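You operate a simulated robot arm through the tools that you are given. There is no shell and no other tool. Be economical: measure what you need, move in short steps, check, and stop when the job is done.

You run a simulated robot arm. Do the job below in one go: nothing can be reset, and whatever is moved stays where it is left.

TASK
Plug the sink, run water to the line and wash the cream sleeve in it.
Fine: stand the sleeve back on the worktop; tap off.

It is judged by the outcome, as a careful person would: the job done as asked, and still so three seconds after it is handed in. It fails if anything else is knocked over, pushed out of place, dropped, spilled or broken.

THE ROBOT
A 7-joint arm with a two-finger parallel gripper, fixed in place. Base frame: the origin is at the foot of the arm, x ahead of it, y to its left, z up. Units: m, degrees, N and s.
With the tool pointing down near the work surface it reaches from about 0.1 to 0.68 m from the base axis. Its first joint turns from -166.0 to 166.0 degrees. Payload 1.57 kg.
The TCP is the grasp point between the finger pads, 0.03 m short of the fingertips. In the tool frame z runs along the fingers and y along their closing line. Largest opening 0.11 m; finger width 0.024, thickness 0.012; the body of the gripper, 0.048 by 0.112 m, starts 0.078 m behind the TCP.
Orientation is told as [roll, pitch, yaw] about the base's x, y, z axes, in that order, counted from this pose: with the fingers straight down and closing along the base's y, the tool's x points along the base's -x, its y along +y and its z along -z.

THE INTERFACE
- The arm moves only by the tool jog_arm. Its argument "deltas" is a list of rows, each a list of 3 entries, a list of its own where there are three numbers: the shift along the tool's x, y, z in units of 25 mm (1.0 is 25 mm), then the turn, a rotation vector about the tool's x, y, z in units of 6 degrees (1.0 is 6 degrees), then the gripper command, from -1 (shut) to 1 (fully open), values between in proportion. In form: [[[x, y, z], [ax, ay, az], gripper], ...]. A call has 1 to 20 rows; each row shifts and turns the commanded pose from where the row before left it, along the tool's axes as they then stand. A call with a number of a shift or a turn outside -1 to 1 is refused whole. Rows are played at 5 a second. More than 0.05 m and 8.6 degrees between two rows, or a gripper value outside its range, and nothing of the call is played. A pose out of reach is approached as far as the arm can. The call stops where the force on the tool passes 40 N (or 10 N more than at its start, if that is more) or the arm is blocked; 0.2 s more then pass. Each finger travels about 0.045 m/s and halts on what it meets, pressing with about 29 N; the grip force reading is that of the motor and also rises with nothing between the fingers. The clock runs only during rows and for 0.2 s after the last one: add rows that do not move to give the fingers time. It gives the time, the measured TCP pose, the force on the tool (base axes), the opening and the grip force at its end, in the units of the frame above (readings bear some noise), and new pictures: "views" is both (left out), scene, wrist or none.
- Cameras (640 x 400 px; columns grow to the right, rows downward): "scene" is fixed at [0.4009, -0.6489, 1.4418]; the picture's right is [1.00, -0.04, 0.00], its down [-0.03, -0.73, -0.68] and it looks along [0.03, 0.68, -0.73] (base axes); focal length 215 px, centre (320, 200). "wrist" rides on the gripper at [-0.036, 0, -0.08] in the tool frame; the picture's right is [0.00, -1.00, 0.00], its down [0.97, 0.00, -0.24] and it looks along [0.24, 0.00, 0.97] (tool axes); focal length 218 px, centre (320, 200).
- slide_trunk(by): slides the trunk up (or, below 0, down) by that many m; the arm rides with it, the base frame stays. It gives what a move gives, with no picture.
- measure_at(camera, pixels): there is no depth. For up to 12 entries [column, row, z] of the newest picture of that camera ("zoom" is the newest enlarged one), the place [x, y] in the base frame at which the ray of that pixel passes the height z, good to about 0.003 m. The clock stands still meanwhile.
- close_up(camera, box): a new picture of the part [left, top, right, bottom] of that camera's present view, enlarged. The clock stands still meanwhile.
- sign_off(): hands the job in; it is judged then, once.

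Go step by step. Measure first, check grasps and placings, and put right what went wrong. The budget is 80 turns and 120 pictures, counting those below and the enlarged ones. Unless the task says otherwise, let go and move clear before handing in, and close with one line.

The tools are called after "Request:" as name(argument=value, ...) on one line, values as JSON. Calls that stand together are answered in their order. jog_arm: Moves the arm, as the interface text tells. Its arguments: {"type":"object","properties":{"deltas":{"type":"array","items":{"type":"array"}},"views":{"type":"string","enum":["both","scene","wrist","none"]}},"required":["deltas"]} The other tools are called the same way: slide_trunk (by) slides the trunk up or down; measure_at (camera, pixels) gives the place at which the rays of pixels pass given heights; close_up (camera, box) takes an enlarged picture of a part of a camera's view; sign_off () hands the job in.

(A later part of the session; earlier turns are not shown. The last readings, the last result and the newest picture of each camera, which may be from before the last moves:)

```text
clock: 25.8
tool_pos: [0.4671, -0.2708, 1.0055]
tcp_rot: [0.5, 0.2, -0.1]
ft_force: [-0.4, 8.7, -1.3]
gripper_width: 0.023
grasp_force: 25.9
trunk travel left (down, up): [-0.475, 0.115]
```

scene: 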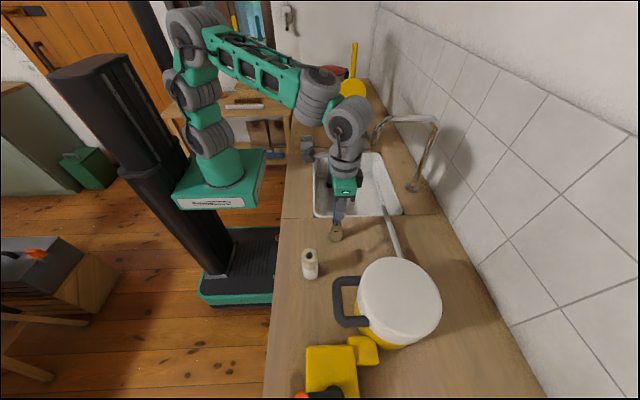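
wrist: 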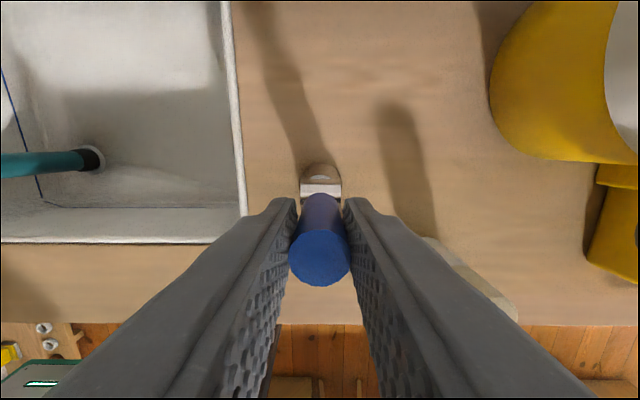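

The handle is held at 0.023 m. Testing a pull towards me (−x) in small steps.

Request:
jog_arm(deltas=[[[0.2, 0, 0], [0, 0, 0], -1], [[0.2, 0, 0], [0, 0, 0], -1], [[0.2, 0, 0], [0, 0, 0], -1], [[0.2, 0, 0], [0, 0, 0], -1]])

```text
clock: 26.8
tool_pos: [0.4504, -0.2705, 1.0064]
tcp_rot: [0.4, 0.4, -0.1]
ft_force: [14.0, 5.5, -3.7]
gripper_width: 0.0228
grasp_force: 35.4
trunk travel left (down, up): [-0.475, 0.115]
```

scene: 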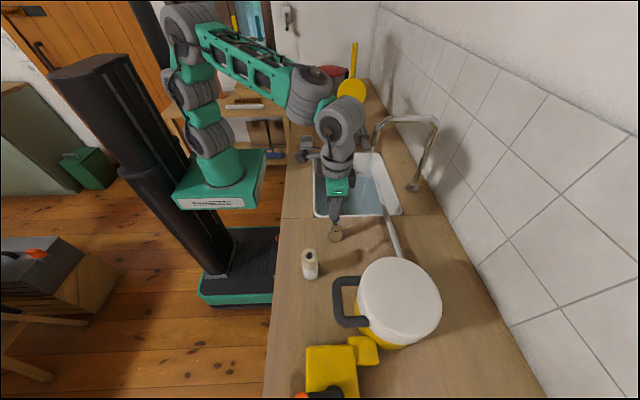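
wrist: 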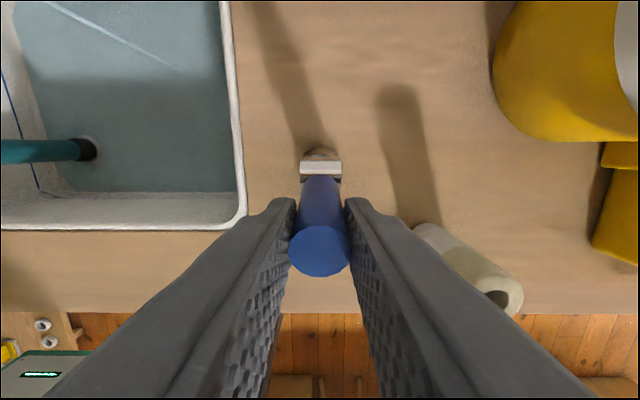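

Water has appeared in the sink (wrist 130,120 bluish), so the tap is running. Checking the level against the line.

Request:
close_up(camera="scene", box=[300, 110, 450, 220])

Request:
close_up(camera="wrist", box=[0, 0, 250, 230])

```text
3.64 times, centred on (375, 165) of scene
```

zoom: 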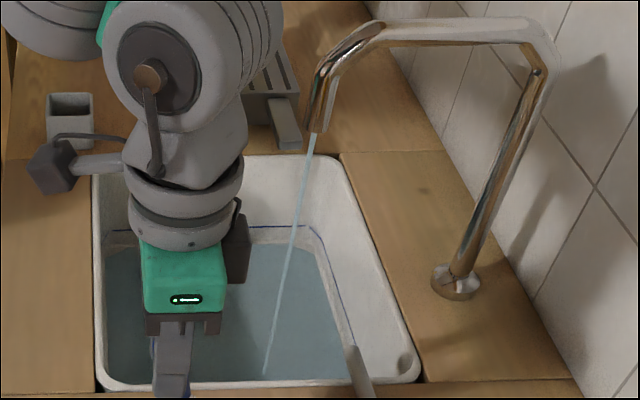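

```text
1.74 times, centred on (125, 115) of wrist
```

zoom: 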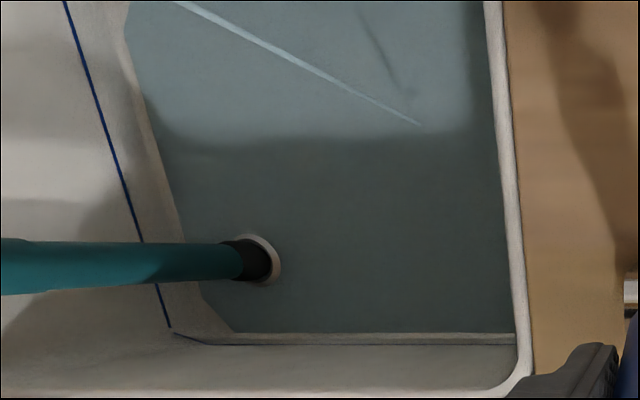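

The stream is running and there is only a thin layer of water so far. Holding the lever still for 2 s, then rechecking.

Request:
jog_arm(deltas=[[[0, 0, 0], [0, 0, 0], -1], [[0, 0, 0], [0, 0, 0], -1], [[0, 0, 0], [0, 0, 0], -1], [[0, 0, 0], [0, 0, 0], -1], [[0, 0, 0], [0, 0, 0], -1], [[0, 0, 0], [0, 0, 0], -1], [[0, 0, 0], [0, 0, 0], -1], [[0, 0, 0], [0, 0, 0], -1], [[0, 0, 0], [0, 0, 0], -1]], views="none")

Request:
close_up(camera="wrist", box=[0, 0, 250, 230])

```text
clock: 28.8
tool_pos: [0.4497, -0.2705, 1.0069]
tcp_rot: [0.4, 0.4, -0.2]
ft_force: [8.5, 3.6, -7.4]
gripper_width: 0.0227
grasp_force: 35.3
trunk travel left (down, up): [-0.475, 0.115]
```

```text
1.74 times, centred on (125, 115) of wrist
```

zoom: 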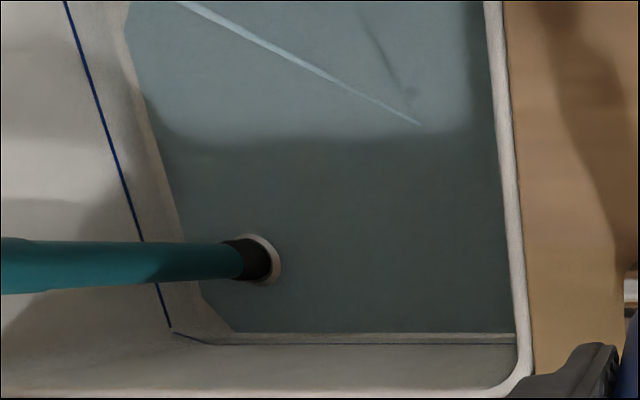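

The level has hardly risen, so the flow is small. I'll pull the lever further and wait.

Request:
jog_arm(deltas=[[[0.25, 0, 0.05], [0, 0, 0], -1], [[0.25, 0, 0.08], [0, 0, 0], -1], [[0.25, 0, 0.1], [0, 0, 0], -1], [[0.2, 0, 0.1], [0, 0, 0], -1], [[0, 0, 0], [0, 0, 0], -1], [[0, 0, 0], [0, 0, 0], -1], [[0, 0, 0], [0, 0, 0], -1], [[0, 0, 0], [0, 0, 0], -1], [[0, 0, 0], [0, 0, 0], -1], [[0, 0, 0], [0, 0, 0], -1]], views="none")

Request:
close_up(camera="wrist", box=[0, 0, 350, 280])

Request:
close_up(camera="scene", box=[300, 110, 450, 220])

```text
clock: 31.0
tool_pos: [0.4226, -0.2697, 0.9997]
tcp_rot: [0.4, 0.3, -0.2]
ft_force: [3.7, 4.2, 12.7]
gripper_width: 0.0228
grasp_force: 34.9
trunk travel left (down, up): [-0.475, 0.115]
```

```text
1.43 times, centred on (175, 140) of wrist
```

zoom: 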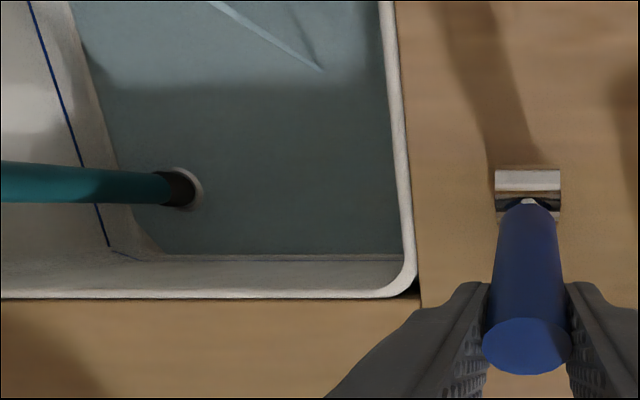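

```text
3.64 times, centred on (375, 165) of scene
```

zoom: 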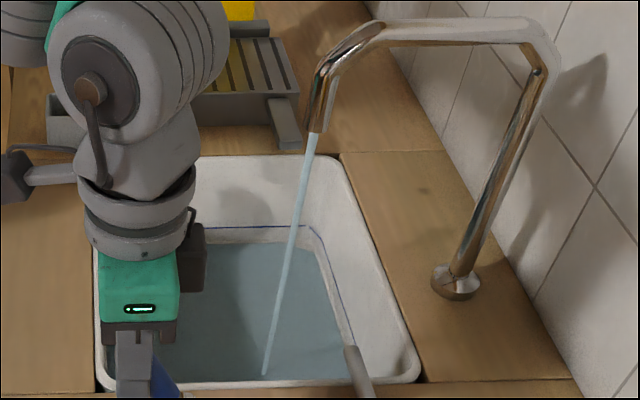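

The stream is thicker now. Waiting about 4 s, then checking the level.

Request:
jog_arm(deltas=[[[0, 0, 0], [0, 0, 0], -1], [[0, 0, 0], [0, 0, 0], -1], [[0, 0, 0], [0, 0, 0], -1], [[0, 0, 0], [0, 0, 0], -1], [[0, 0, 0], [0, 0, 0], -1], [[0, 0, 0], [0, 0, 0], -1], [[0, 0, 0], [0, 0, 0], -1], [[0, 0, 0], [0, 0, 0], -1], [[0, 0, 0], [0, 0, 0], -1], [[0, 0, 0], [0, 0, 0], -1], [[0, 0, 0], [0, 0, 0], -1], [[0, 0, 0], [0, 0, 0], -1], [[0, 0, 0], [0, 0, 0], -1], [[0, 0, 0], [0, 0, 0], -1], [[0, 0, 0], [0, 0, 0], -1], [[0, 0, 0], [0, 0, 0], -1], [[0, 0, 0], [0, 0, 0], -1], [[0, 0, 0], [0, 0, 0], -1], [[0, 0, 0], [0, 0, 0], -1]], views="none")

Request:
close_up(camera="scene", box=[300, 110, 450, 220])

```text
clock: 35.0
tool_pos: [0.4239, -0.27, 0.9996]
tcp_rot: [0.3, 0.3, -0.2]
ft_force: [-0.3, 2.5, 11.6]
gripper_width: 0.0227
grasp_force: 34.8
trunk travel left (down, up): [-0.475, 0.115]
```

```text
3.64 times, centred on (375, 165) of scene
```

zoom: 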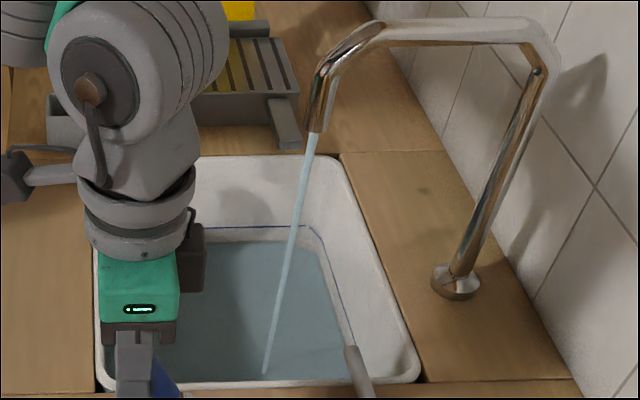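

The level rises slowly (far water edge row 242→240, line at 228). I'll open a little more and wait on.

Request:
jog_arm(deltas=[[[0.25, 0, 0.16], [0, 0, 0], -1], [[0.25, 0, 0.18], [0, 0, 0], -1], [[0, 0, 0], [0, 0, 0], -1], [[0, 0, 0], [0, 0, 0], -1], [[0, 0, 0], [0, 0, 0], -1], [[0, 0, 0], [0, 0, 0], -1], [[0, 0, 0], [0, 0, 0], -1], [[0, 0, 0], [0, 0, 0], -1], [[0, 0, 0], [0, 0, 0], -1], [[0, 0, 0], [0, 0, 0], -1], [[0, 0, 0], [0, 0, 0], -1], [[0, 0, 0], [0, 0, 0], -1], [[0, 0, 0], [0, 0, 0], -1], [[0, 0, 0], [0, 0, 0], -1], [[0, 0, 0], [0, 0, 0], -1], [[0, 0, 0], [0, 0, 0], -1], [[0, 0, 0], [0, 0, 0], -1], [[0, 0, 0], [0, 0, 0], -1], [[0, 0, 0], [0, 0, 0], -1]], views="none")

Request:
close_up(camera="scene", box=[330, 150, 410, 220])

```text
clock: 39.0
tool_pos: [0.4117, -0.2701, 0.9908]
tcp_rot: [0.4, 0.4, -0.2]
ft_force: [1.2, 0.9, 10.9]
gripper_width: 0.0228
grasp_force: 35.5
trunk travel left (down, up): [-0.475, 0.115]
```

```text
5.71 times, centred on (370, 185) of scene
```

zoom: 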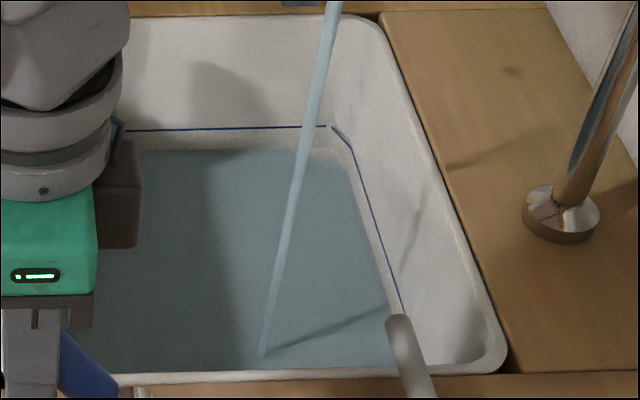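

The water edge is at row 150 and the line at 128 in this zoom. Waiting 4 s to get the rate.

Request:
jog_arm(deltas=[[[0, 0, 0], [0, 0, 0], -1], [[0, 0, 0], [0, 0, 0], -1], [[0, 0, 0], [0, 0, 0], -1], [[0, 0, 0], [0, 0, 0], -1], [[0, 0, 0], [0, 0, 0], -1], [[0, 0, 0], [0, 0, 0], -1], [[0, 0, 0], [0, 0, 0], -1], [[0, 0, 0], [0, 0, 0], -1], [[0, 0, 0], [0, 0, 0], -1], [[0, 0, 0], [0, 0, 0], -1], [[0, 0, 0], [0, 0, 0], -1], [[0, 0, 0], [0, 0, 0], -1], [[0, 0, 0], [0, 0, 0], -1], [[0, 0, 0], [0, 0, 0], -1], [[0, 0, 0], [0, 0, 0], -1], [[0, 0, 0], [0, 0, 0], -1], [[0, 0, 0], [0, 0, 0], -1], [[0, 0, 0], [0, 0, 0], -1], [[0, 0, 0], [0, 0, 0], -1]], views="none")

Request:
close_up(camera="scene", box=[330, 150, 410, 220])

```text
clock: 43.0
tool_pos: [0.4116, -0.2706, 0.9894]
tcp_rot: [0.4, 0.3, -0.2]
ft_force: [-1.9, 1.5, 6.8]
gripper_width: 0.0226
grasp_force: 35.5
trunk travel left (down, up): [-0.475, 0.115]
```

```text
5.71 times, centred on (370, 185) of scene
```

zoom: 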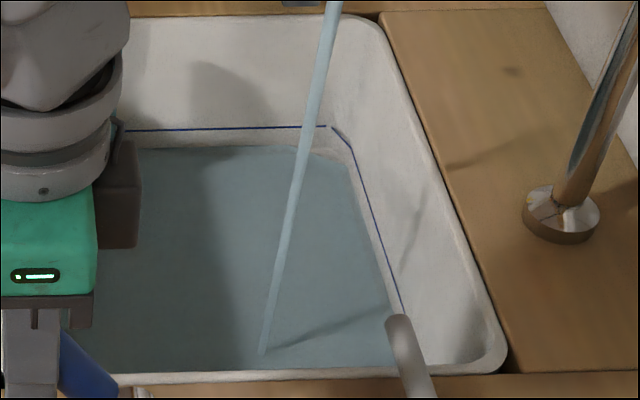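

The edge rises about 1 px/s and about 17 px remain. Waiting in three blocks, then checking.

Request:
jog_arm(deltas=[[[0, 0, 0], [0, 0, 0], -1], [[0, 0, 0], [0, 0, 0], -1], [[0, 0, 0], [0, 0, 0], -1], [[0, 0, 0], [0, 0, 0], -1], [[0, 0, 0], [0, 0, 0], -1], [[0, 0, 0], [0, 0, 0], -1], [[0, 0, 0], [0, 0, 0], -1], [[0, 0, 0], [0, 0, 0], -1], [[0, 0, 0], [0, 0, 0], -1], [[0, 0, 0], [0, 0, 0], -1], [[0, 0, 0], [0, 0, 0], -1], [[0, 0, 0], [0, 0, 0], -1], [[0, 0, 0], [0, 0, 0], -1], [[0, 0, 0], [0, 0, 0], -1], [[0, 0, 0], [0, 0, 0], -1], [[0, 0, 0], [0, 0, 0], -1], [[0, 0, 0], [0, 0, 0], -1], [[0, 0, 0], [0, 0, 0], -1], [[0, 0, 0], [0, 0, 0], -1]], views="none")

Request:
jog_arm(deltas=[[[0, 0, 0], [0, 0, 0], -1], [[0, 0, 0], [0, 0, 0], -1], [[0, 0, 0], [0, 0, 0], -1], [[0, 0, 0], [0, 0, 0], -1], [[0, 0, 0], [0, 0, 0], -1], [[0, 0, 0], [0, 0, 0], -1], [[0, 0, 0], [0, 0, 0], -1], [[0, 0, 0], [0, 0, 0], -1], [[0, 0, 0], [0, 0, 0], -1], [[0, 0, 0], [0, 0, 0], -1], [[0, 0, 0], [0, 0, 0], -1], [[0, 0, 0], [0, 0, 0], -1], [[0, 0, 0], [0, 0, 0], -1], [[0, 0, 0], [0, 0, 0], -1], [[0, 0, 0], [0, 0, 0], -1], [[0, 0, 0], [0, 0, 0], -1], [[0, 0, 0], [0, 0, 0], -1], [[0, 0, 0], [0, 0, 0], -1], [[0, 0, 0], [0, 0, 0], -1]], views="none")

Request:
close_up(camera="scene", box=[330, 150, 410, 220])

```text
clock: 47.0
tool_pos: [0.4119, -0.2695, 0.9897]
tcp_rot: [0.4, 0.3, -0.2]
ft_force: [-3.6, 1.7, 3.4]
gripper_width: 0.0227
grasp_force: 35.0
trunk travel left (down, up): [-0.475, 0.115]
```

```text
clock: 51.0
tool_pos: [0.4123, -0.2702, 0.9899]
tcp_rot: [0.4, 0.2, -0.2]
ft_force: [-3.5, 0.8, 3.0]
gripper_width: 0.0226
grasp_force: 35.2
trunk travel left (down, up): [-0.475, 0.115]
```

```text
5.71 times, centred on (370, 185) of scene
```

zoom: 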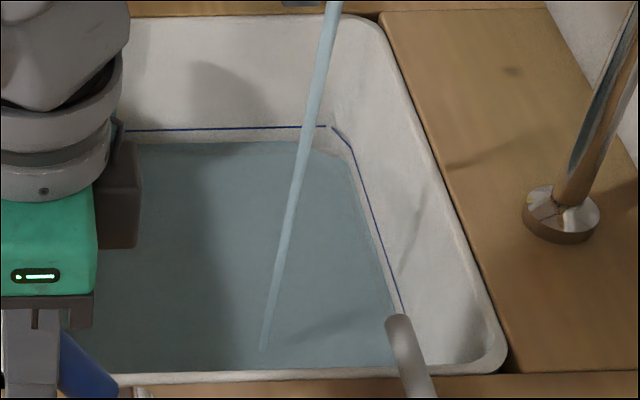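

The edge is now at row ~141, so about 13 px remain. Waiting roughly 12 s more.

Request:
jog_arm(deltas=[[[0, 0, 0], [0, 0, 0], -1], [[0, 0, 0], [0, 0, 0], -1], [[0, 0, 0], [0, 0, 0], -1], [[0, 0, 0], [0, 0, 0], -1], [[0, 0, 0], [0, 0, 0], -1], [[0, 0, 0], [0, 0, 0], -1], [[0, 0, 0], [0, 0, 0], -1], [[0, 0, 0], [0, 0, 0], -1], [[0, 0, 0], [0, 0, 0], -1], [[0, 0, 0], [0, 0, 0], -1], [[0, 0, 0], [0, 0, 0], -1], [[0, 0, 0], [0, 0, 0], -1], [[0, 0, 0], [0, 0, 0], -1], [[0, 0, 0], [0, 0, 0], -1], [[0, 0, 0], [0, 0, 0], -1], [[0, 0, 0], [0, 0, 0], -1], [[0, 0, 0], [0, 0, 0], -1], [[0, 0, 0], [0, 0, 0], -1], [[0, 0, 0], [0, 0, 0], -1]], views="none")

Request:
jog_arm(deltas=[[[0, 0, 0], [0, 0, 0], -1], [[0, 0, 0], [0, 0, 0], -1], [[0, 0, 0], [0, 0, 0], -1], [[0, 0, 0], [0, 0, 0], -1], [[0, 0, 0], [0, 0, 0], -1], [[0, 0, 0], [0, 0, 0], -1], [[0, 0, 0], [0, 0, 0], -1], [[0, 0, 0], [0, 0, 0], -1], [[0, 0, 0], [0, 0, 0], -1], [[0, 0, 0], [0, 0, 0], -1], [[0, 0, 0], [0, 0, 0], -1], [[0, 0, 0], [0, 0, 0], -1], [[0, 0, 0], [0, 0, 0], -1], [[0, 0, 0], [0, 0, 0], -1], [[0, 0, 0], [0, 0, 0], -1], [[0, 0, 0], [0, 0, 0], -1], [[0, 0, 0], [0, 0, 0], -1], [[0, 0, 0], [0, 0, 0], -1], [[0, 0, 0], [0, 0, 0], -1]], views="none")

Request:
jog_arm(deltas=[[[0, 0, 0], [0, 0, 0], -1], [[0, 0, 0], [0, 0, 0], -1], [[0, 0, 0], [0, 0, 0], -1], [[0, 0, 0], [0, 0, 0], -1], [[0, 0, 0], [0, 0, 0], -1], [[0, 0, 0], [0, 0, 0], -1], [[0, 0, 0], [0, 0, 0], -1], [[0, 0, 0], [0, 0, 0], -1], [[0, 0, 0], [0, 0, 0], -1], [[0, 0, 0], [0, 0, 0], -1], [[0, 0, 0], [0, 0, 0], -1], [[0, 0, 0], [0, 0, 0], -1], [[0, 0, 0], [0, 0, 0], -1], [[0, 0, 0], [0, 0, 0], -1], [[0, 0, 0], [0, 0, 0], -1], [[0, 0, 0], [0, 0, 0], -1], [[0, 0, 0], [0, 0, 0], -1], [[0, 0, 0], [0, 0, 0], -1], [[0, 0, 0], [0, 0, 0], -1]], views="none")

Request:
close_up(camera="scene", box=[330, 150, 410, 220])

```text
clock: 55.0
tool_pos: [0.4114, -0.2711, 0.9888]
tcp_rot: [0.5, 0.4, -0.2]
ft_force: [-3.9, 1.5, 2.3]
gripper_width: 0.0228
grasp_force: 35.8
trunk travel left (down, up): [-0.475, 0.115]
```

```text
clock: 59.0
tool_pos: [0.4126, -0.2699, 0.9882]
tcp_rot: [0.4, 0.3, -0.2]
ft_force: [-2.5, 1.1, 2.4]
gripper_width: 0.0227
grasp_force: 35.8
trunk travel left (down, up): [-0.475, 0.115]
```

```text
clock: 63.0
tool_pos: [0.4113, -0.2688, 0.9903]
tcp_rot: [0.4, 0.2, -0.2]
ft_force: [-2.0, 0.5, 4.5]
gripper_width: 0.0227
grasp_force: 35.1
trunk travel left (down, up): [-0.475, 0.115]
```

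```text
5.71 times, centred on (370, 185) of scene
```

zoom: 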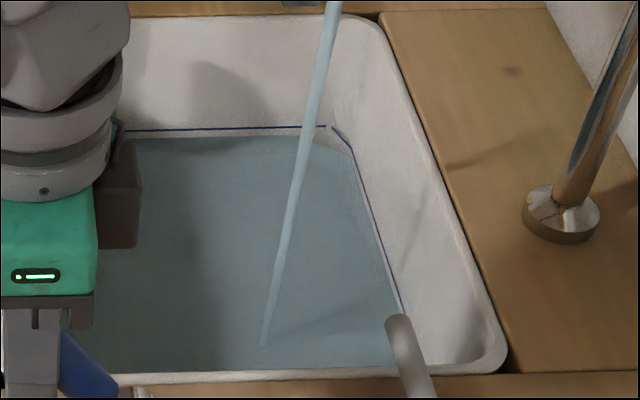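

The edge is at row ~136 and slowing, with ~8 px remaining. Waiting another ~12 s with a tighter zoom at the end.

Request:
jog_arm(deltas=[[[0, 0, 0], [0, 0, 0], -1], [[0, 0, 0], [0, 0, 0], -1], [[0, 0, 0], [0, 0, 0], -1], [[0, 0, 0], [0, 0, 0], -1], [[0, 0, 0], [0, 0, 0], -1], [[0, 0, 0], [0, 0, 0], -1], [[0, 0, 0], [0, 0, 0], -1], [[0, 0, 0], [0, 0, 0], -1], [[0, 0, 0], [0, 0, 0], -1], [[0, 0, 0], [0, 0, 0], -1], [[0, 0, 0], [0, 0, 0], -1], [[0, 0, 0], [0, 0, 0], -1], [[0, 0, 0], [0, 0, 0], -1], [[0, 0, 0], [0, 0, 0], -1], [[0, 0, 0], [0, 0, 0], -1], [[0, 0, 0], [0, 0, 0], -1], [[0, 0, 0], [0, 0, 0], -1], [[0, 0, 0], [0, 0, 0], -1], [[0, 0, 0], [0, 0, 0], -1]], views="none")

Request:
jog_arm(deltas=[[[0, 0, 0], [0, 0, 0], -1], [[0, 0, 0], [0, 0, 0], -1], [[0, 0, 0], [0, 0, 0], -1], [[0, 0, 0], [0, 0, 0], -1], [[0, 0, 0], [0, 0, 0], -1], [[0, 0, 0], [0, 0, 0], -1], [[0, 0, 0], [0, 0, 0], -1], [[0, 0, 0], [0, 0, 0], -1], [[0, 0, 0], [0, 0, 0], -1], [[0, 0, 0], [0, 0, 0], -1], [[0, 0, 0], [0, 0, 0], -1], [[0, 0, 0], [0, 0, 0], -1], [[0, 0, 0], [0, 0, 0], -1], [[0, 0, 0], [0, 0, 0], -1], [[0, 0, 0], [0, 0, 0], -1], [[0, 0, 0], [0, 0, 0], -1], [[0, 0, 0], [0, 0, 0], -1], [[0, 0, 0], [0, 0, 0], -1], [[0, 0, 0], [0, 0, 0], -1]], views="none")

Request:
close_up(camera="scene", box=[350, 160, 390, 190])

```text
clock: 67.0
tool_pos: [0.413, -0.2701, 0.9888]
tcp_rot: [0.4, 0.3, -0.2]
ft_force: [-2.8, 1.2, 4.2]
gripper_width: 0.0226
grasp_force: 35.5
trunk travel left (down, up): [-0.475, 0.115]
```

```text
clock: 71.0
tool_pos: [0.4135, -0.2701, 0.9895]
tcp_rot: [0.5, 0.3, -0.2]
ft_force: [-1.7, 0.2, 3.0]
gripper_width: 0.0229
grasp_force: 35.6
trunk travel left (down, up): [-0.475, 0.115]
```

```text
13.33 times, centred on (370, 175) of scene
```

zoom: 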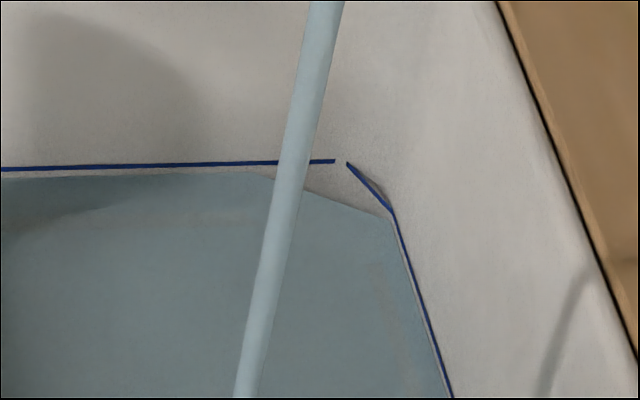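

The water edge (row ~174) is ~5 mm below the line (row ~163), rising about 0.6 mm/s. Waiting about 6 s, then a check.

Request:
jog_arm(deltas=[[[0, 0, 0], [0, 0, 0], -1], [[0, 0, 0], [0, 0, 0], -1], [[0, 0, 0], [0, 0, 0], -1], [[0, 0, 0], [0, 0, 0], -1], [[0, 0, 0], [0, 0, 0], -1], [[0, 0, 0], [0, 0, 0], -1], [[0, 0, 0], [0, 0, 0], -1], [[0, 0, 0], [0, 0, 0], -1], [[0, 0, 0], [0, 0, 0], -1], [[0, 0, 0], [0, 0, 0], -1], [[0, 0, 0], [0, 0, 0], -1], [[0, 0, 0], [0, 0, 0], -1], [[0, 0, 0], [0, 0, 0], -1], [[0, 0, 0], [0, 0, 0], -1], [[0, 0, 0], [0, 0, 0], -1], [[0, 0, 0], [0, 0, 0], -1], [[0, 0, 0], [0, 0, 0], -1], [[0, 0, 0], [0, 0, 0], -1], [[0, 0, 0], [0, 0, 0], -1]], views="none")

Request:
jog_arm(deltas=[[[0, 0, 0], [0, 0, 0], -1], [[0, 0, 0], [0, 0, 0], -1], [[0, 0, 0], [0, 0, 0], -1], [[0, 0, 0], [0, 0, 0], -1], [[0, 0, 0], [0, 0, 0], -1], [[0, 0, 0], [0, 0, 0], -1], [[0, 0, 0], [0, 0, 0], -1]], views="none")

Request:
close_up(camera="scene", box=[350, 160, 390, 190])

```text
clock: 75.0
tool_pos: [0.4131, -0.2689, 0.9903]
tcp_rot: [0.4, 0.3, -0.2]
ft_force: [-2.2, 0.5, 3.4]
gripper_width: 0.0226
grasp_force: 35.3
trunk travel left (down, up): [-0.475, 0.115]
```

```text
clock: 76.6
tool_pos: [0.4125, -0.2704, 0.9887]
tcp_rot: [0.4, 0.2, -0.2]
ft_force: [-2.6, 0.4, 2.0]
gripper_width: 0.0227
grasp_force: 35.1
trunk travel left (down, up): [-0.475, 0.115]
```

```text
13.33 times, centred on (370, 175) of scene
```

zoom: 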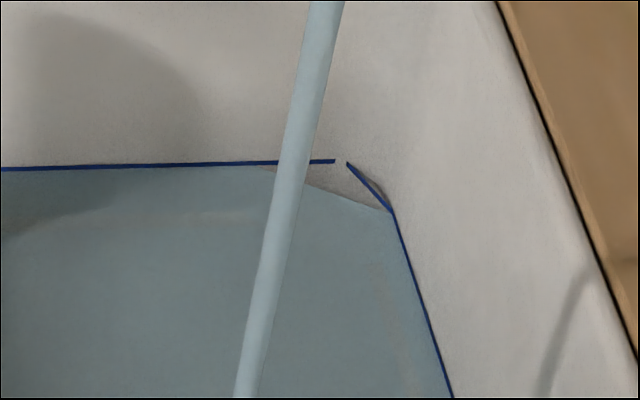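

The water meets the line all along. Closing the tap by returning the lever upright.

Request:
jog_arm(deltas=[[[-0.5, 0, -0.32], [0, 0, 0], -1], [[-0.55, 0, -0.2], [0, 0, 0], -1], [[-0.6, 0, -0.12], [0, 0, 0], -1], [[-0.55, 0, -0.02], [0, 0, 0], -1], [[-0.05, 0, 0], [0, 0, 0], -1]], views="wrist")

Request:
close_up(camera="scene", box=[320, 110, 440, 220])

```text
clock: 77.8
tool_pos: [0.4667, -0.2691, 1.0054]
tcp_rot: [0.4, 0.2, -0.1]
ft_force: [-22.6, 1.8, 3.0]
gripper_width: 0.0226
grasp_force: 36.0
trunk travel left (down, up): [-0.475, 0.115]
```

wrist: 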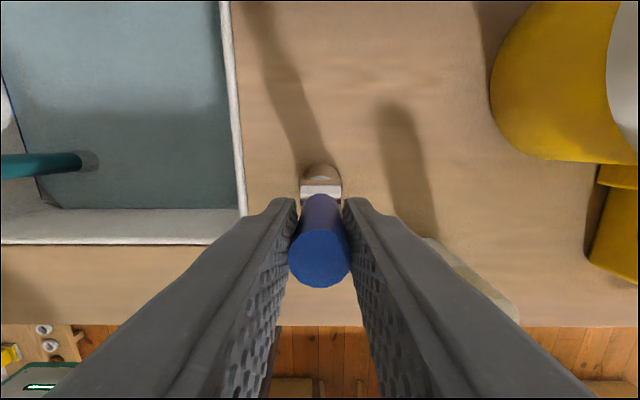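

```text
3.64 times, centred on (380, 165) of scene
```

zoom: 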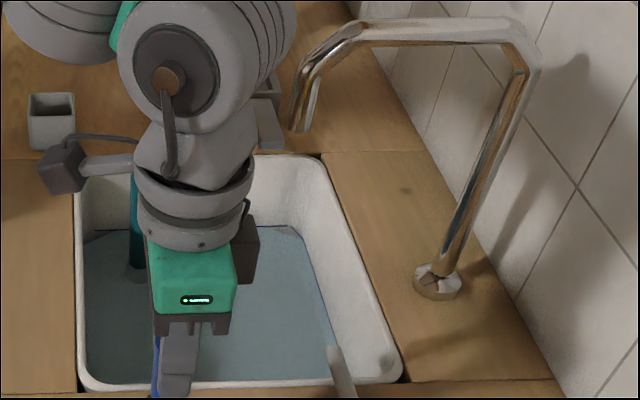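

The stream has stopped and the lever is against its upright stop. Releasing, rising, and checking the level while moving towards the sleeve.

Request:
jog_arm(deltas=[[[0, 0, 0], [0, 0, 0], 0.2], [[0, 0, 0], [0, 0, 0], 0.2], [[0, 0, 0], [0, 0, 0], 0.2], [[0, 0, -1], [0, 0, 0], 0.2], [[0, 0, -1], [0, 0, 0], 0.2], [[0, 0, -1], [0, 0, 0], 0.2], [[0, 0, -1], [0, 0, 0], 0.2], [[0, 0, -1], [0, 0, 0], 0.2], [[0.8, -0.75, 0], [0, 0, 0], 0.2], [[0.8, -0.75, 0], [0, 0, 0], 0.2], [[0.8, -0.75, 0], [0, 0, 0], 0.2], [[0.8, -0.75, 0], [0, 0, 0], 0.2], [[0.8, -0.75, 0], [0, 0, 0], 0.2], [[0.8, -0.75, 0], [0, 0, 0], 0.2]])

Request:
close_up(camera="scene", box=[310, 130, 430, 230])

```text
clock: 80.8
tool_pos: [0.3496, -0.3827, 1.1269]
tcp_rot: [0.4, 0.3, -0.1]
ft_force: [0.1, 0.2, -0.5]
gripper_width: 0.066
grasp_force: 0.1
trunk travel left (down, up): [-0.475, 0.115]
```

scene: 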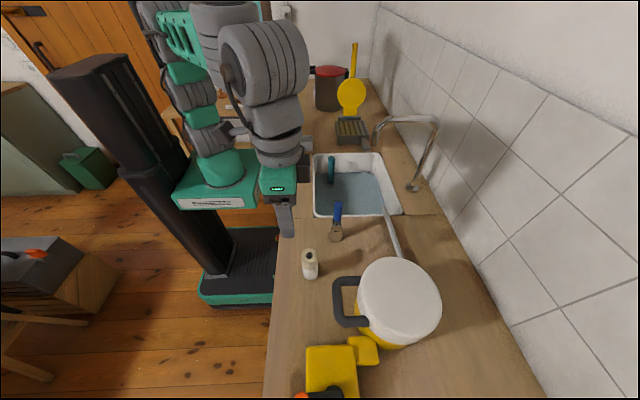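
wrist: 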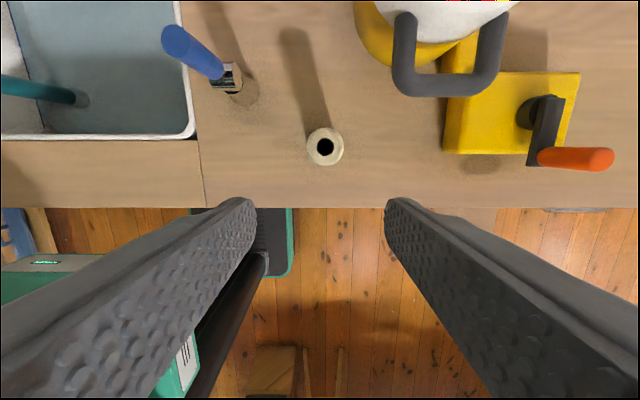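

```text
4.00 times, centred on (370, 180) of scene
```

zoom: 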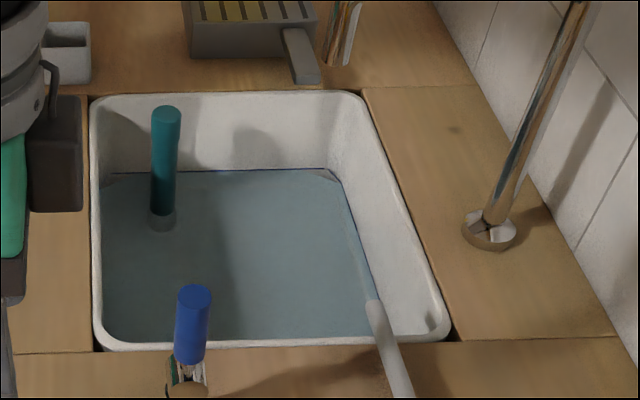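

Water sits at the line and is steady, and the sleeve shows at wrist (325,147). I'll measure it, back off, and tilt the gripper to horizontal facing +x.

Request:
measure_at(camera="wrist", pixels=[[325, 147, 0.96], [306, 147, 0.96], [344, 147, 0.96], [397, 80, 0.97], [500, 80, 0.97], [245, 98, 0.87]])

Request:
jog_arm(deltas=[[[0.9, 0, 0], [0, 0, 0], 0.2], [[0.9, 0, 0], [0, 0, 0], 0.2], [[0.9, 0, 0], [0, 0, 0], 0.2], [[0, 0, 0], [0, -1, 0], 0.2], [[0, 0, 0], [0, -1, 0], 0.2], [[0, 0, 0], [0, -1, 0], 0.2], [[0, 0, 0], [0, -1, 0], 0.2], [[0, 0, 0], [0, -1, 0], 0.2], [[0, 0, 0], [0, -1, 0], 0.2], [[0, 0, 0], [0, -1, 0], 0.2], [[0, 0, 0], [0, -1, 0], 0.2]])

```text
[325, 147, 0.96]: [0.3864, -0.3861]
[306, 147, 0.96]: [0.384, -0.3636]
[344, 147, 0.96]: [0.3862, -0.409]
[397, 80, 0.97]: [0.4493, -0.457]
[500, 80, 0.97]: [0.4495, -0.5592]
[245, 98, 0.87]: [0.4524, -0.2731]
```

```text
clock: 83.2
tool_pos: [0.282, -0.3863, 1.13]
tcp_rot: [0.6, -47.8, -0.6]
ft_force: [-0.4, 0.3, -0.2]
gripper_width: 0.0659
grasp_force: 0.0
out of reach, approached as far as the arm can: row 4
trunk travel left (down, up): [-0.475, 0.115]
```

scene: 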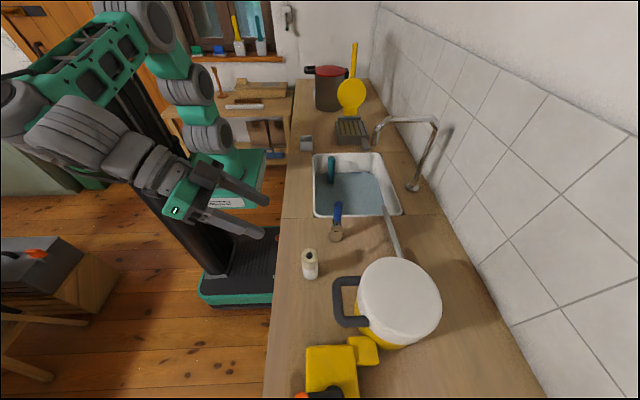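
wrist: 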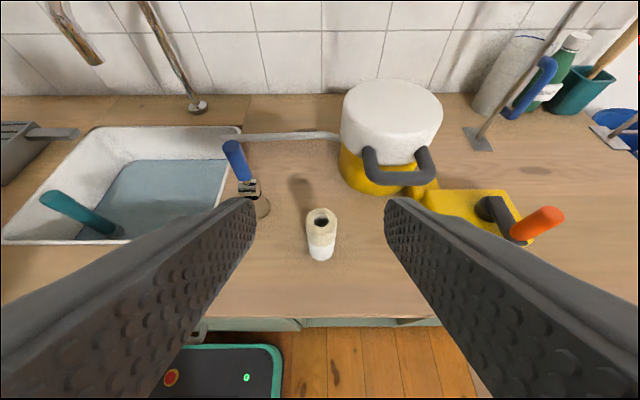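

The tilt is at −48° and the sleeve is centred (wrist 321,235). Continuing to −90°.

Request:
jog_arm(deltas=[[[0, 0, 0], [0, -1, 0], 0.2], [[0, 0, 0], [0, -1, 0], 0.2], [[0, 0, 0], [0, -1, 0], 0.2], [[0, 0, 0], [0, -1, 0], 0.2], [[0, 0, 0], [0, -1, 0], 0.2], [[0, 0, 0], [0, -1, 0], 0.2], [[0, 0, 0], [0, -1, 0], 0.2]])

```text
clock: 84.8
tool_pos: [0.3051, -0.3393, 1.0718]
tcp_rot: [1.5, -74.8, -1.7]
ft_force: [0.9, -0.8, -0.5]
gripper_width: 0.0661
grasp_force: 0.0
out of reach, approached as far as the arm can: row 3, 4, 5, 6, 7
trunk travel left (down, up): [-0.475, 0.115]
```

scene: 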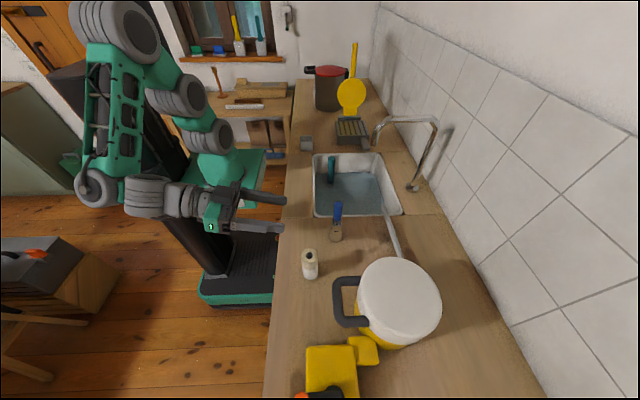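
wrist: 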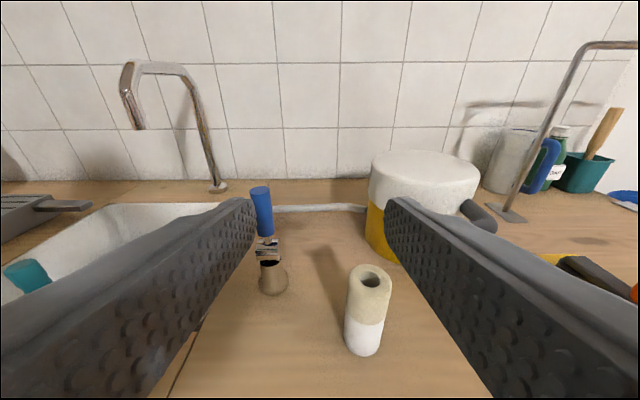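

The arm couldn't reach −90° this close in. The commanded pose is still level, so I'll advance forward, above the sleeve's height, where it should come into reach.

Request:
jog_arm(deltas=[[[0, 0, 0.8], [0, 0, 0], 0.2], [[0, 0, 0.8], [0, 0, 0], 0.2], [[0, 0, 0.8], [0, 0, 0], 0.2], [[0, 0, 0.8], [0, 0, 0], 0.2], [[0, 0, 0], [0, 0, 0], 0.2], [[0, 0, 0], [0, 0, 0], 0.2]])

```text
clock: 86.2
tool_pos: [0.3841, -0.3405, 1.052]
tcp_rot: [1.6, -74.6, -1.7]
ft_force: [0.1, 0.2, 0.7]
gripper_width: 0.0662
grasp_force: 0.1
trunk travel left (down, up): [-0.475, 0.115]
```

scene: 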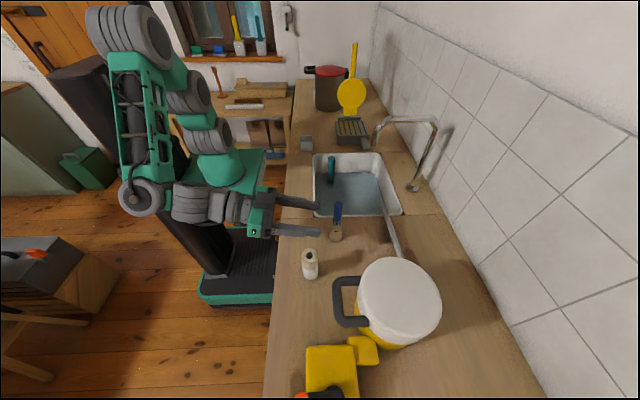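
wrist: 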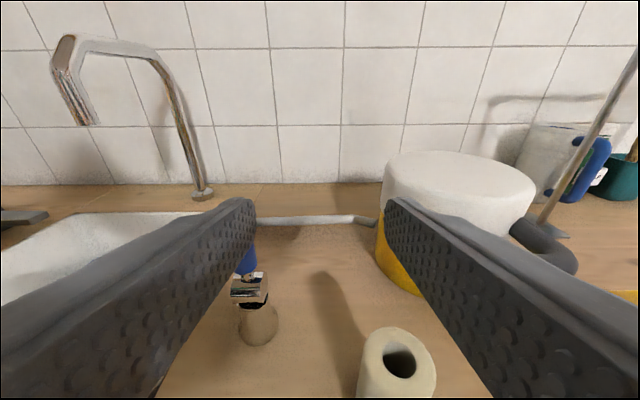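

The command now follows the measured pose (0.384, −0.341, 1.052, tilt −75°). Shifting −y in line with the sleeve, then finishing the tilt.

Request:
jog_arm(deltas=[[[0, -0.9, 0], [0, 0, 0], 0.2], [[0, -0.9, 0], [0, 0, 0], 0.2], [[0, 0, 0], [0, -1, 0], 0.2], [[0, 0, 0], [0, -1, 0], 0.2], [[0, 0, 0], [0, -0.5, 0], 0.2], [[0, 0, 0], [0, 0, 0], 0.2]])

```text
clock: 87.6
tool_pos: [0.3944, -0.3851, 1.0504]
tcp_rot: [3.9, -84.4, -4.7]
ft_force: [-0.2, -0.2, -0.6]
gripper_width: 0.066
grasp_force: 0.1
out of reach, approached as far as the arm can: row 4, 5
trunk travel left (down, up): [-0.475, 0.115]
```

scene: 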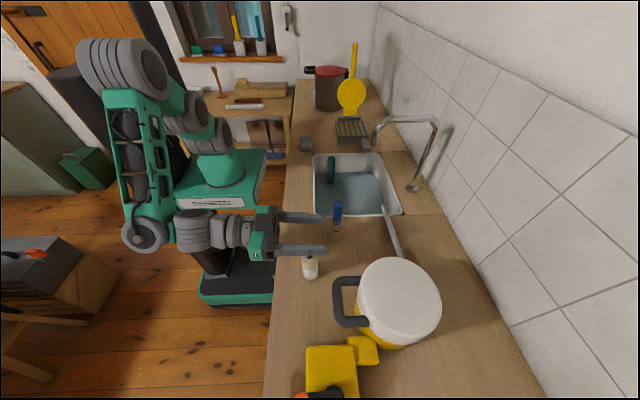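
wrist: 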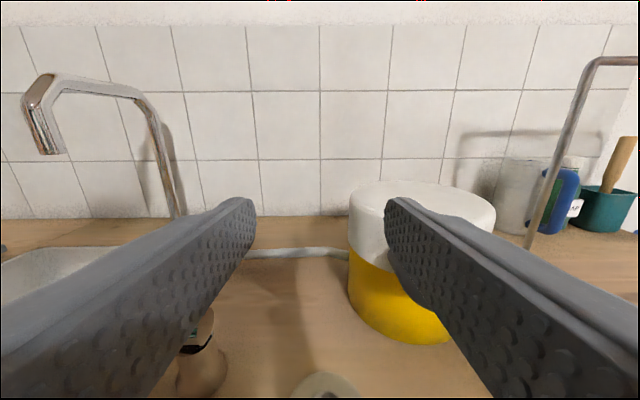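

Tilt −84° is close enough to level. I'll back up 18 mm so the sleeve ends up near the fingertips, then lower part-way with the trunk.

Request:
jog_arm(deltas=[[[0, -0.1, -0.72], [0, 0, 0], 0.2], [[0, 0, 0], [0, 0, 0], 0.2]], views="none")

Request:
slide_trunk(by=-0.05)

Request:
jog_arm(deltas=[[[0, 0, 0], [0, 0, 0], 0.2]])

Request:
close_up(camera="scene", box=[230, 190, 390, 300])

```text
clock: 88.2
tool_pos: [0.392, -0.3869, 1.0523]
tcp_rot: [3.3, -84.1, -4.1]
ft_force: [0.0, -0.6, -0.2]
gripper_width: 0.0663
grasp_force: 0.1
out of reach, approached as far as the arm can: row 1
trunk travel left (down, up): [-0.475, 0.115]
```

```text
clock: 89.1
tool_pos: [0.3927, -0.3858, 1.0028]
tcp_rot: [3.2, -84.2, -4.1]
ft_force: [-0.8, 0.2, -0.7]
gripper_width: 0.066
grasp_force: 0.1
trunk travel left (down, up): [-0.425, 0.165]
```

```text
clock: 89.5
tool_pos: [0.3918, -0.3877, 1.0011]
tcp_rot: [3.5, -84.2, -4.1]
ft_force: [0.0, 0.3, 0.0]
gripper_width: 0.0661
grasp_force: 0.0
trunk travel left (down, up): [-0.425, 0.165]
```

scene: 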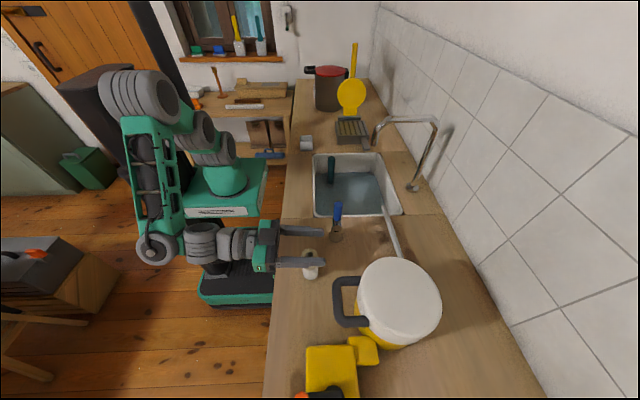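
wrist: 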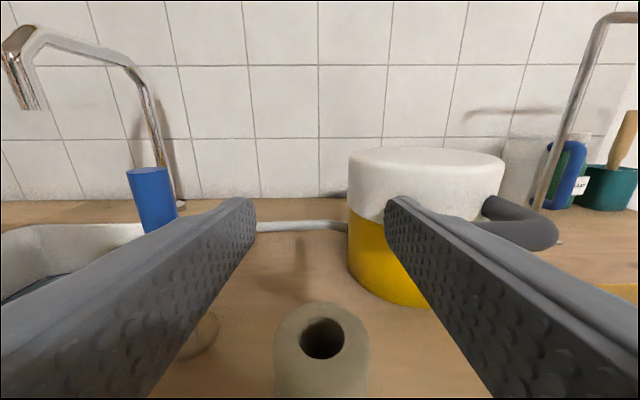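

```text
3.64 times, centred on (310, 245) of scene
```

zoom: 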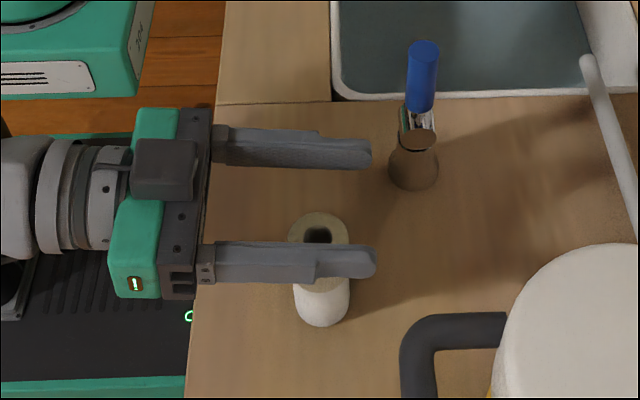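

The arm is pinned by a joint limit at x 0.392 when fully level. With the water only ~4.5 cm deep I want the sleeve right at the fingertips, so I'll ease the tilt to ~−75°, which lets me back up, and look.

Request:
jog_arm(deltas=[[[0, 0, 0], [0, 0.8, 0], 0.2], [[0, 0, 0], [0, 0.8, 0], 0.2], [[0.09, 0, -0.33], [0, 0, 0], 0.2], [[0.09, 0, -0.33], [0, 0, 0], 0.2], [[0, 0, 0], [0, 0, 0], 0.2]], views="wrist")

```text
clock: 90.7
tool_pos: [0.3743, -0.3843, 1.0002]
tcp_rot: [1.3, -74.6, -2.1]
ft_force: [-0.2, 0.2, 0.2]
gripper_width: 0.066
grasp_force: 0.0
trunk travel left (down, up): [-0.425, 0.165]
```

wrist: 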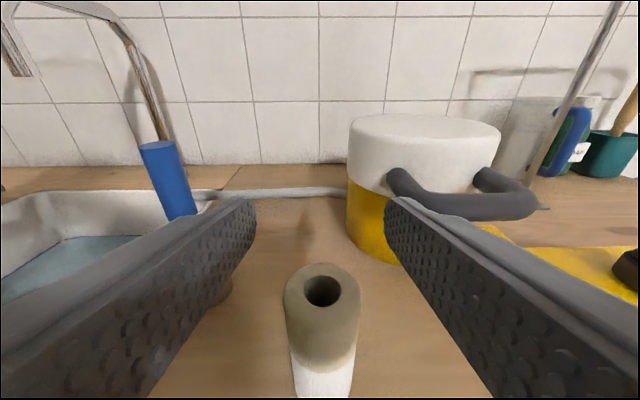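

The sleeve is centred (wrist 322,290). Lowering the trunk 0.08 so the fingers straddle it at mid-height, then checking.

Request:
slide_trunk(by=-0.08)

Request:
close_up(camera="wrist", box=[160, 150, 480, 400])

Request:
close_up(camera="scene", box=[260, 220, 360, 300])

```text
clock: 91.9
tool_pos: [0.3745, -0.3856, 0.922]
tcp_rot: [1.2, -74.7, -2.0]
ft_force: [0.3, 0.1, -0.4]
gripper_width: 0.0661
grasp_force: 0.1
trunk travel left (down, up): [-0.345, 0.245]
```

```text
1.60 times, centred on (320, 275) of wrist
```

zoom: 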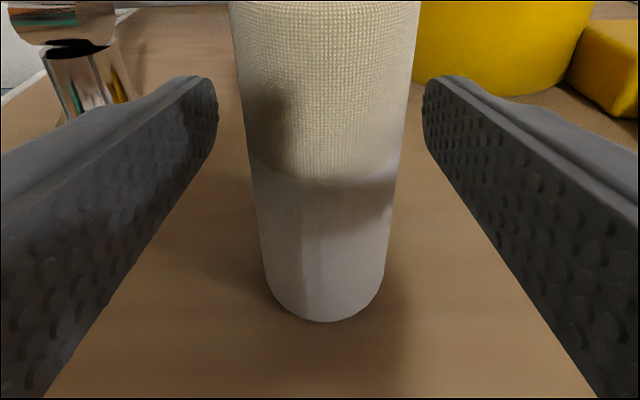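

```text
5.00 times, centred on (310, 260) of scene
```

zoom: 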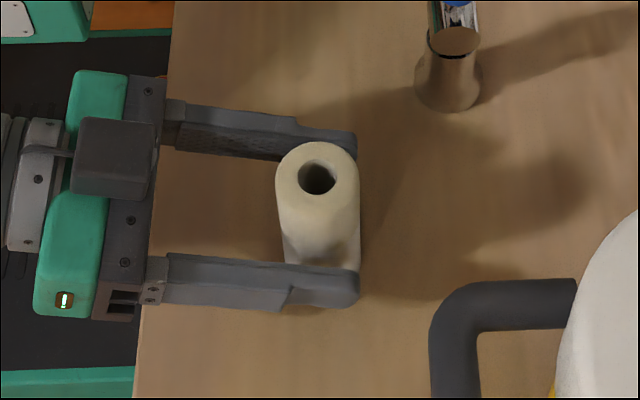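

The sleeve, a knitted cream band over a white lower part, stands between the finger ends. Closing on it.

Request:
jog_arm(deltas=[[[0, 0, 0], [0, 0, 0], -1], [[0, 0, 0], [0, 0, 0], -1], [[0, 0, 0], [0, 0, 0], -1], [[0, 0, 0], [0, 0, 0], -1]], views="wrist")

Request:
close_up(camera="scene", box=[260, 220, 360, 300])

```text
clock: 92.9
tool_pos: [0.3743, -0.3861, 0.9211]
tcp_rot: [1.2, -74.6, -2.0]
ft_force: [0.0, -0.2, 1.1]
gripper_width: 0.0399
grasp_force: 28.9
trunk travel left (down, up): [-0.345, 0.245]
```

wrist: 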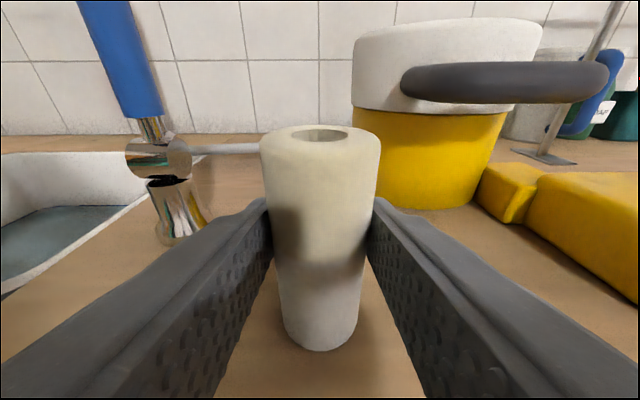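

```text
5.00 times, centred on (310, 260) of scene
```

zoom: 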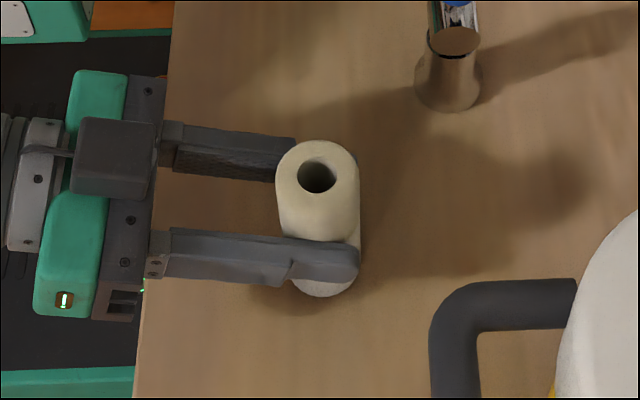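

Firmly held (0.040 m), upright, with nothing disturbed. Lifting with the trunk and looking.

Request:
slide_trunk(by=0.2)

Request:
jog_arm(deltas=[[[0, 0, 0], [0, 1, 0], -1], [[0, 0, 0], [0, 1, 0], -1], [[0, 0, 0], [0, 1, 0], -1], [[0, 0, 0], [0, 1, 0], -1], [[0, 0, 0], [0, 1, 0], -1], [[0, 0, 0], [0, 1, 0], -1], [[0, 0, 0], [0, 1, 0], -1], [[0, 0, 0], [0, 1, 0], -1], [[0, 0, 0], [0, 1, 0], -1], [[0, 0, 0], [0, 1, 0], -1], [[0, 0, 0], [0, 1, 0], -1], [[0, 0, 0], [0, 1, 0], -1], [[0, 0, 0], [0, 0.4, 0], -1]])

```text
clock: 95.0
tool_pos: [0.3744, -0.3852, 1.1213]
tcp_rot: [1.3, -74.6, -2.1]
ft_force: [-0.2, -0.1, -1.1]
gripper_width: 0.0398
grasp_force: 28.7
trunk travel left (down, up): [-0.545, 0.045]
```

```text
clock: 97.8
tool_pos: [0.3751, -0.386, 1.1204]
tcp_rot: [0.4, -0.1, -0.9]
ft_force: [-0.5, -0.4, -1.2]
gripper_width: 0.0401
grasp_force: 29.1
trunk travel left (down, up): [-0.545, 0.045]
```

scene: 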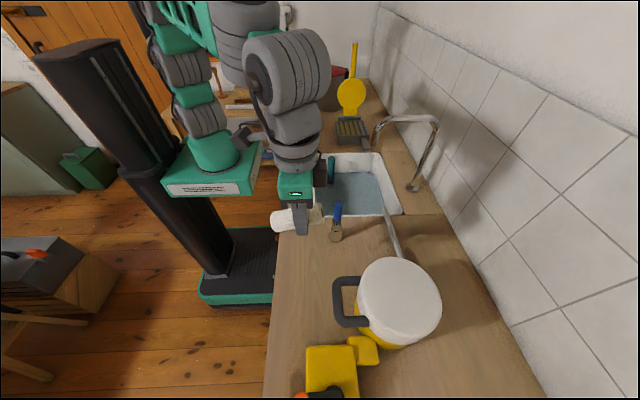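
wrist: 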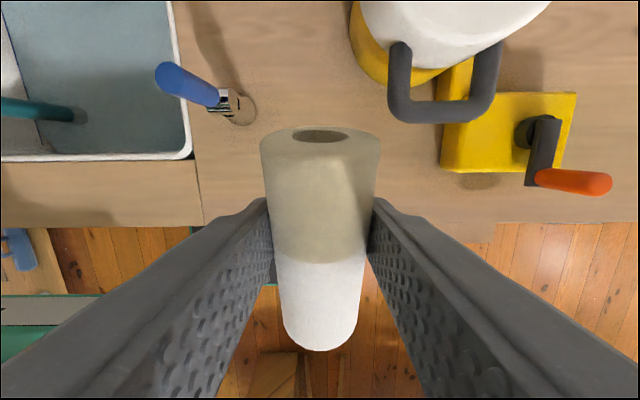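

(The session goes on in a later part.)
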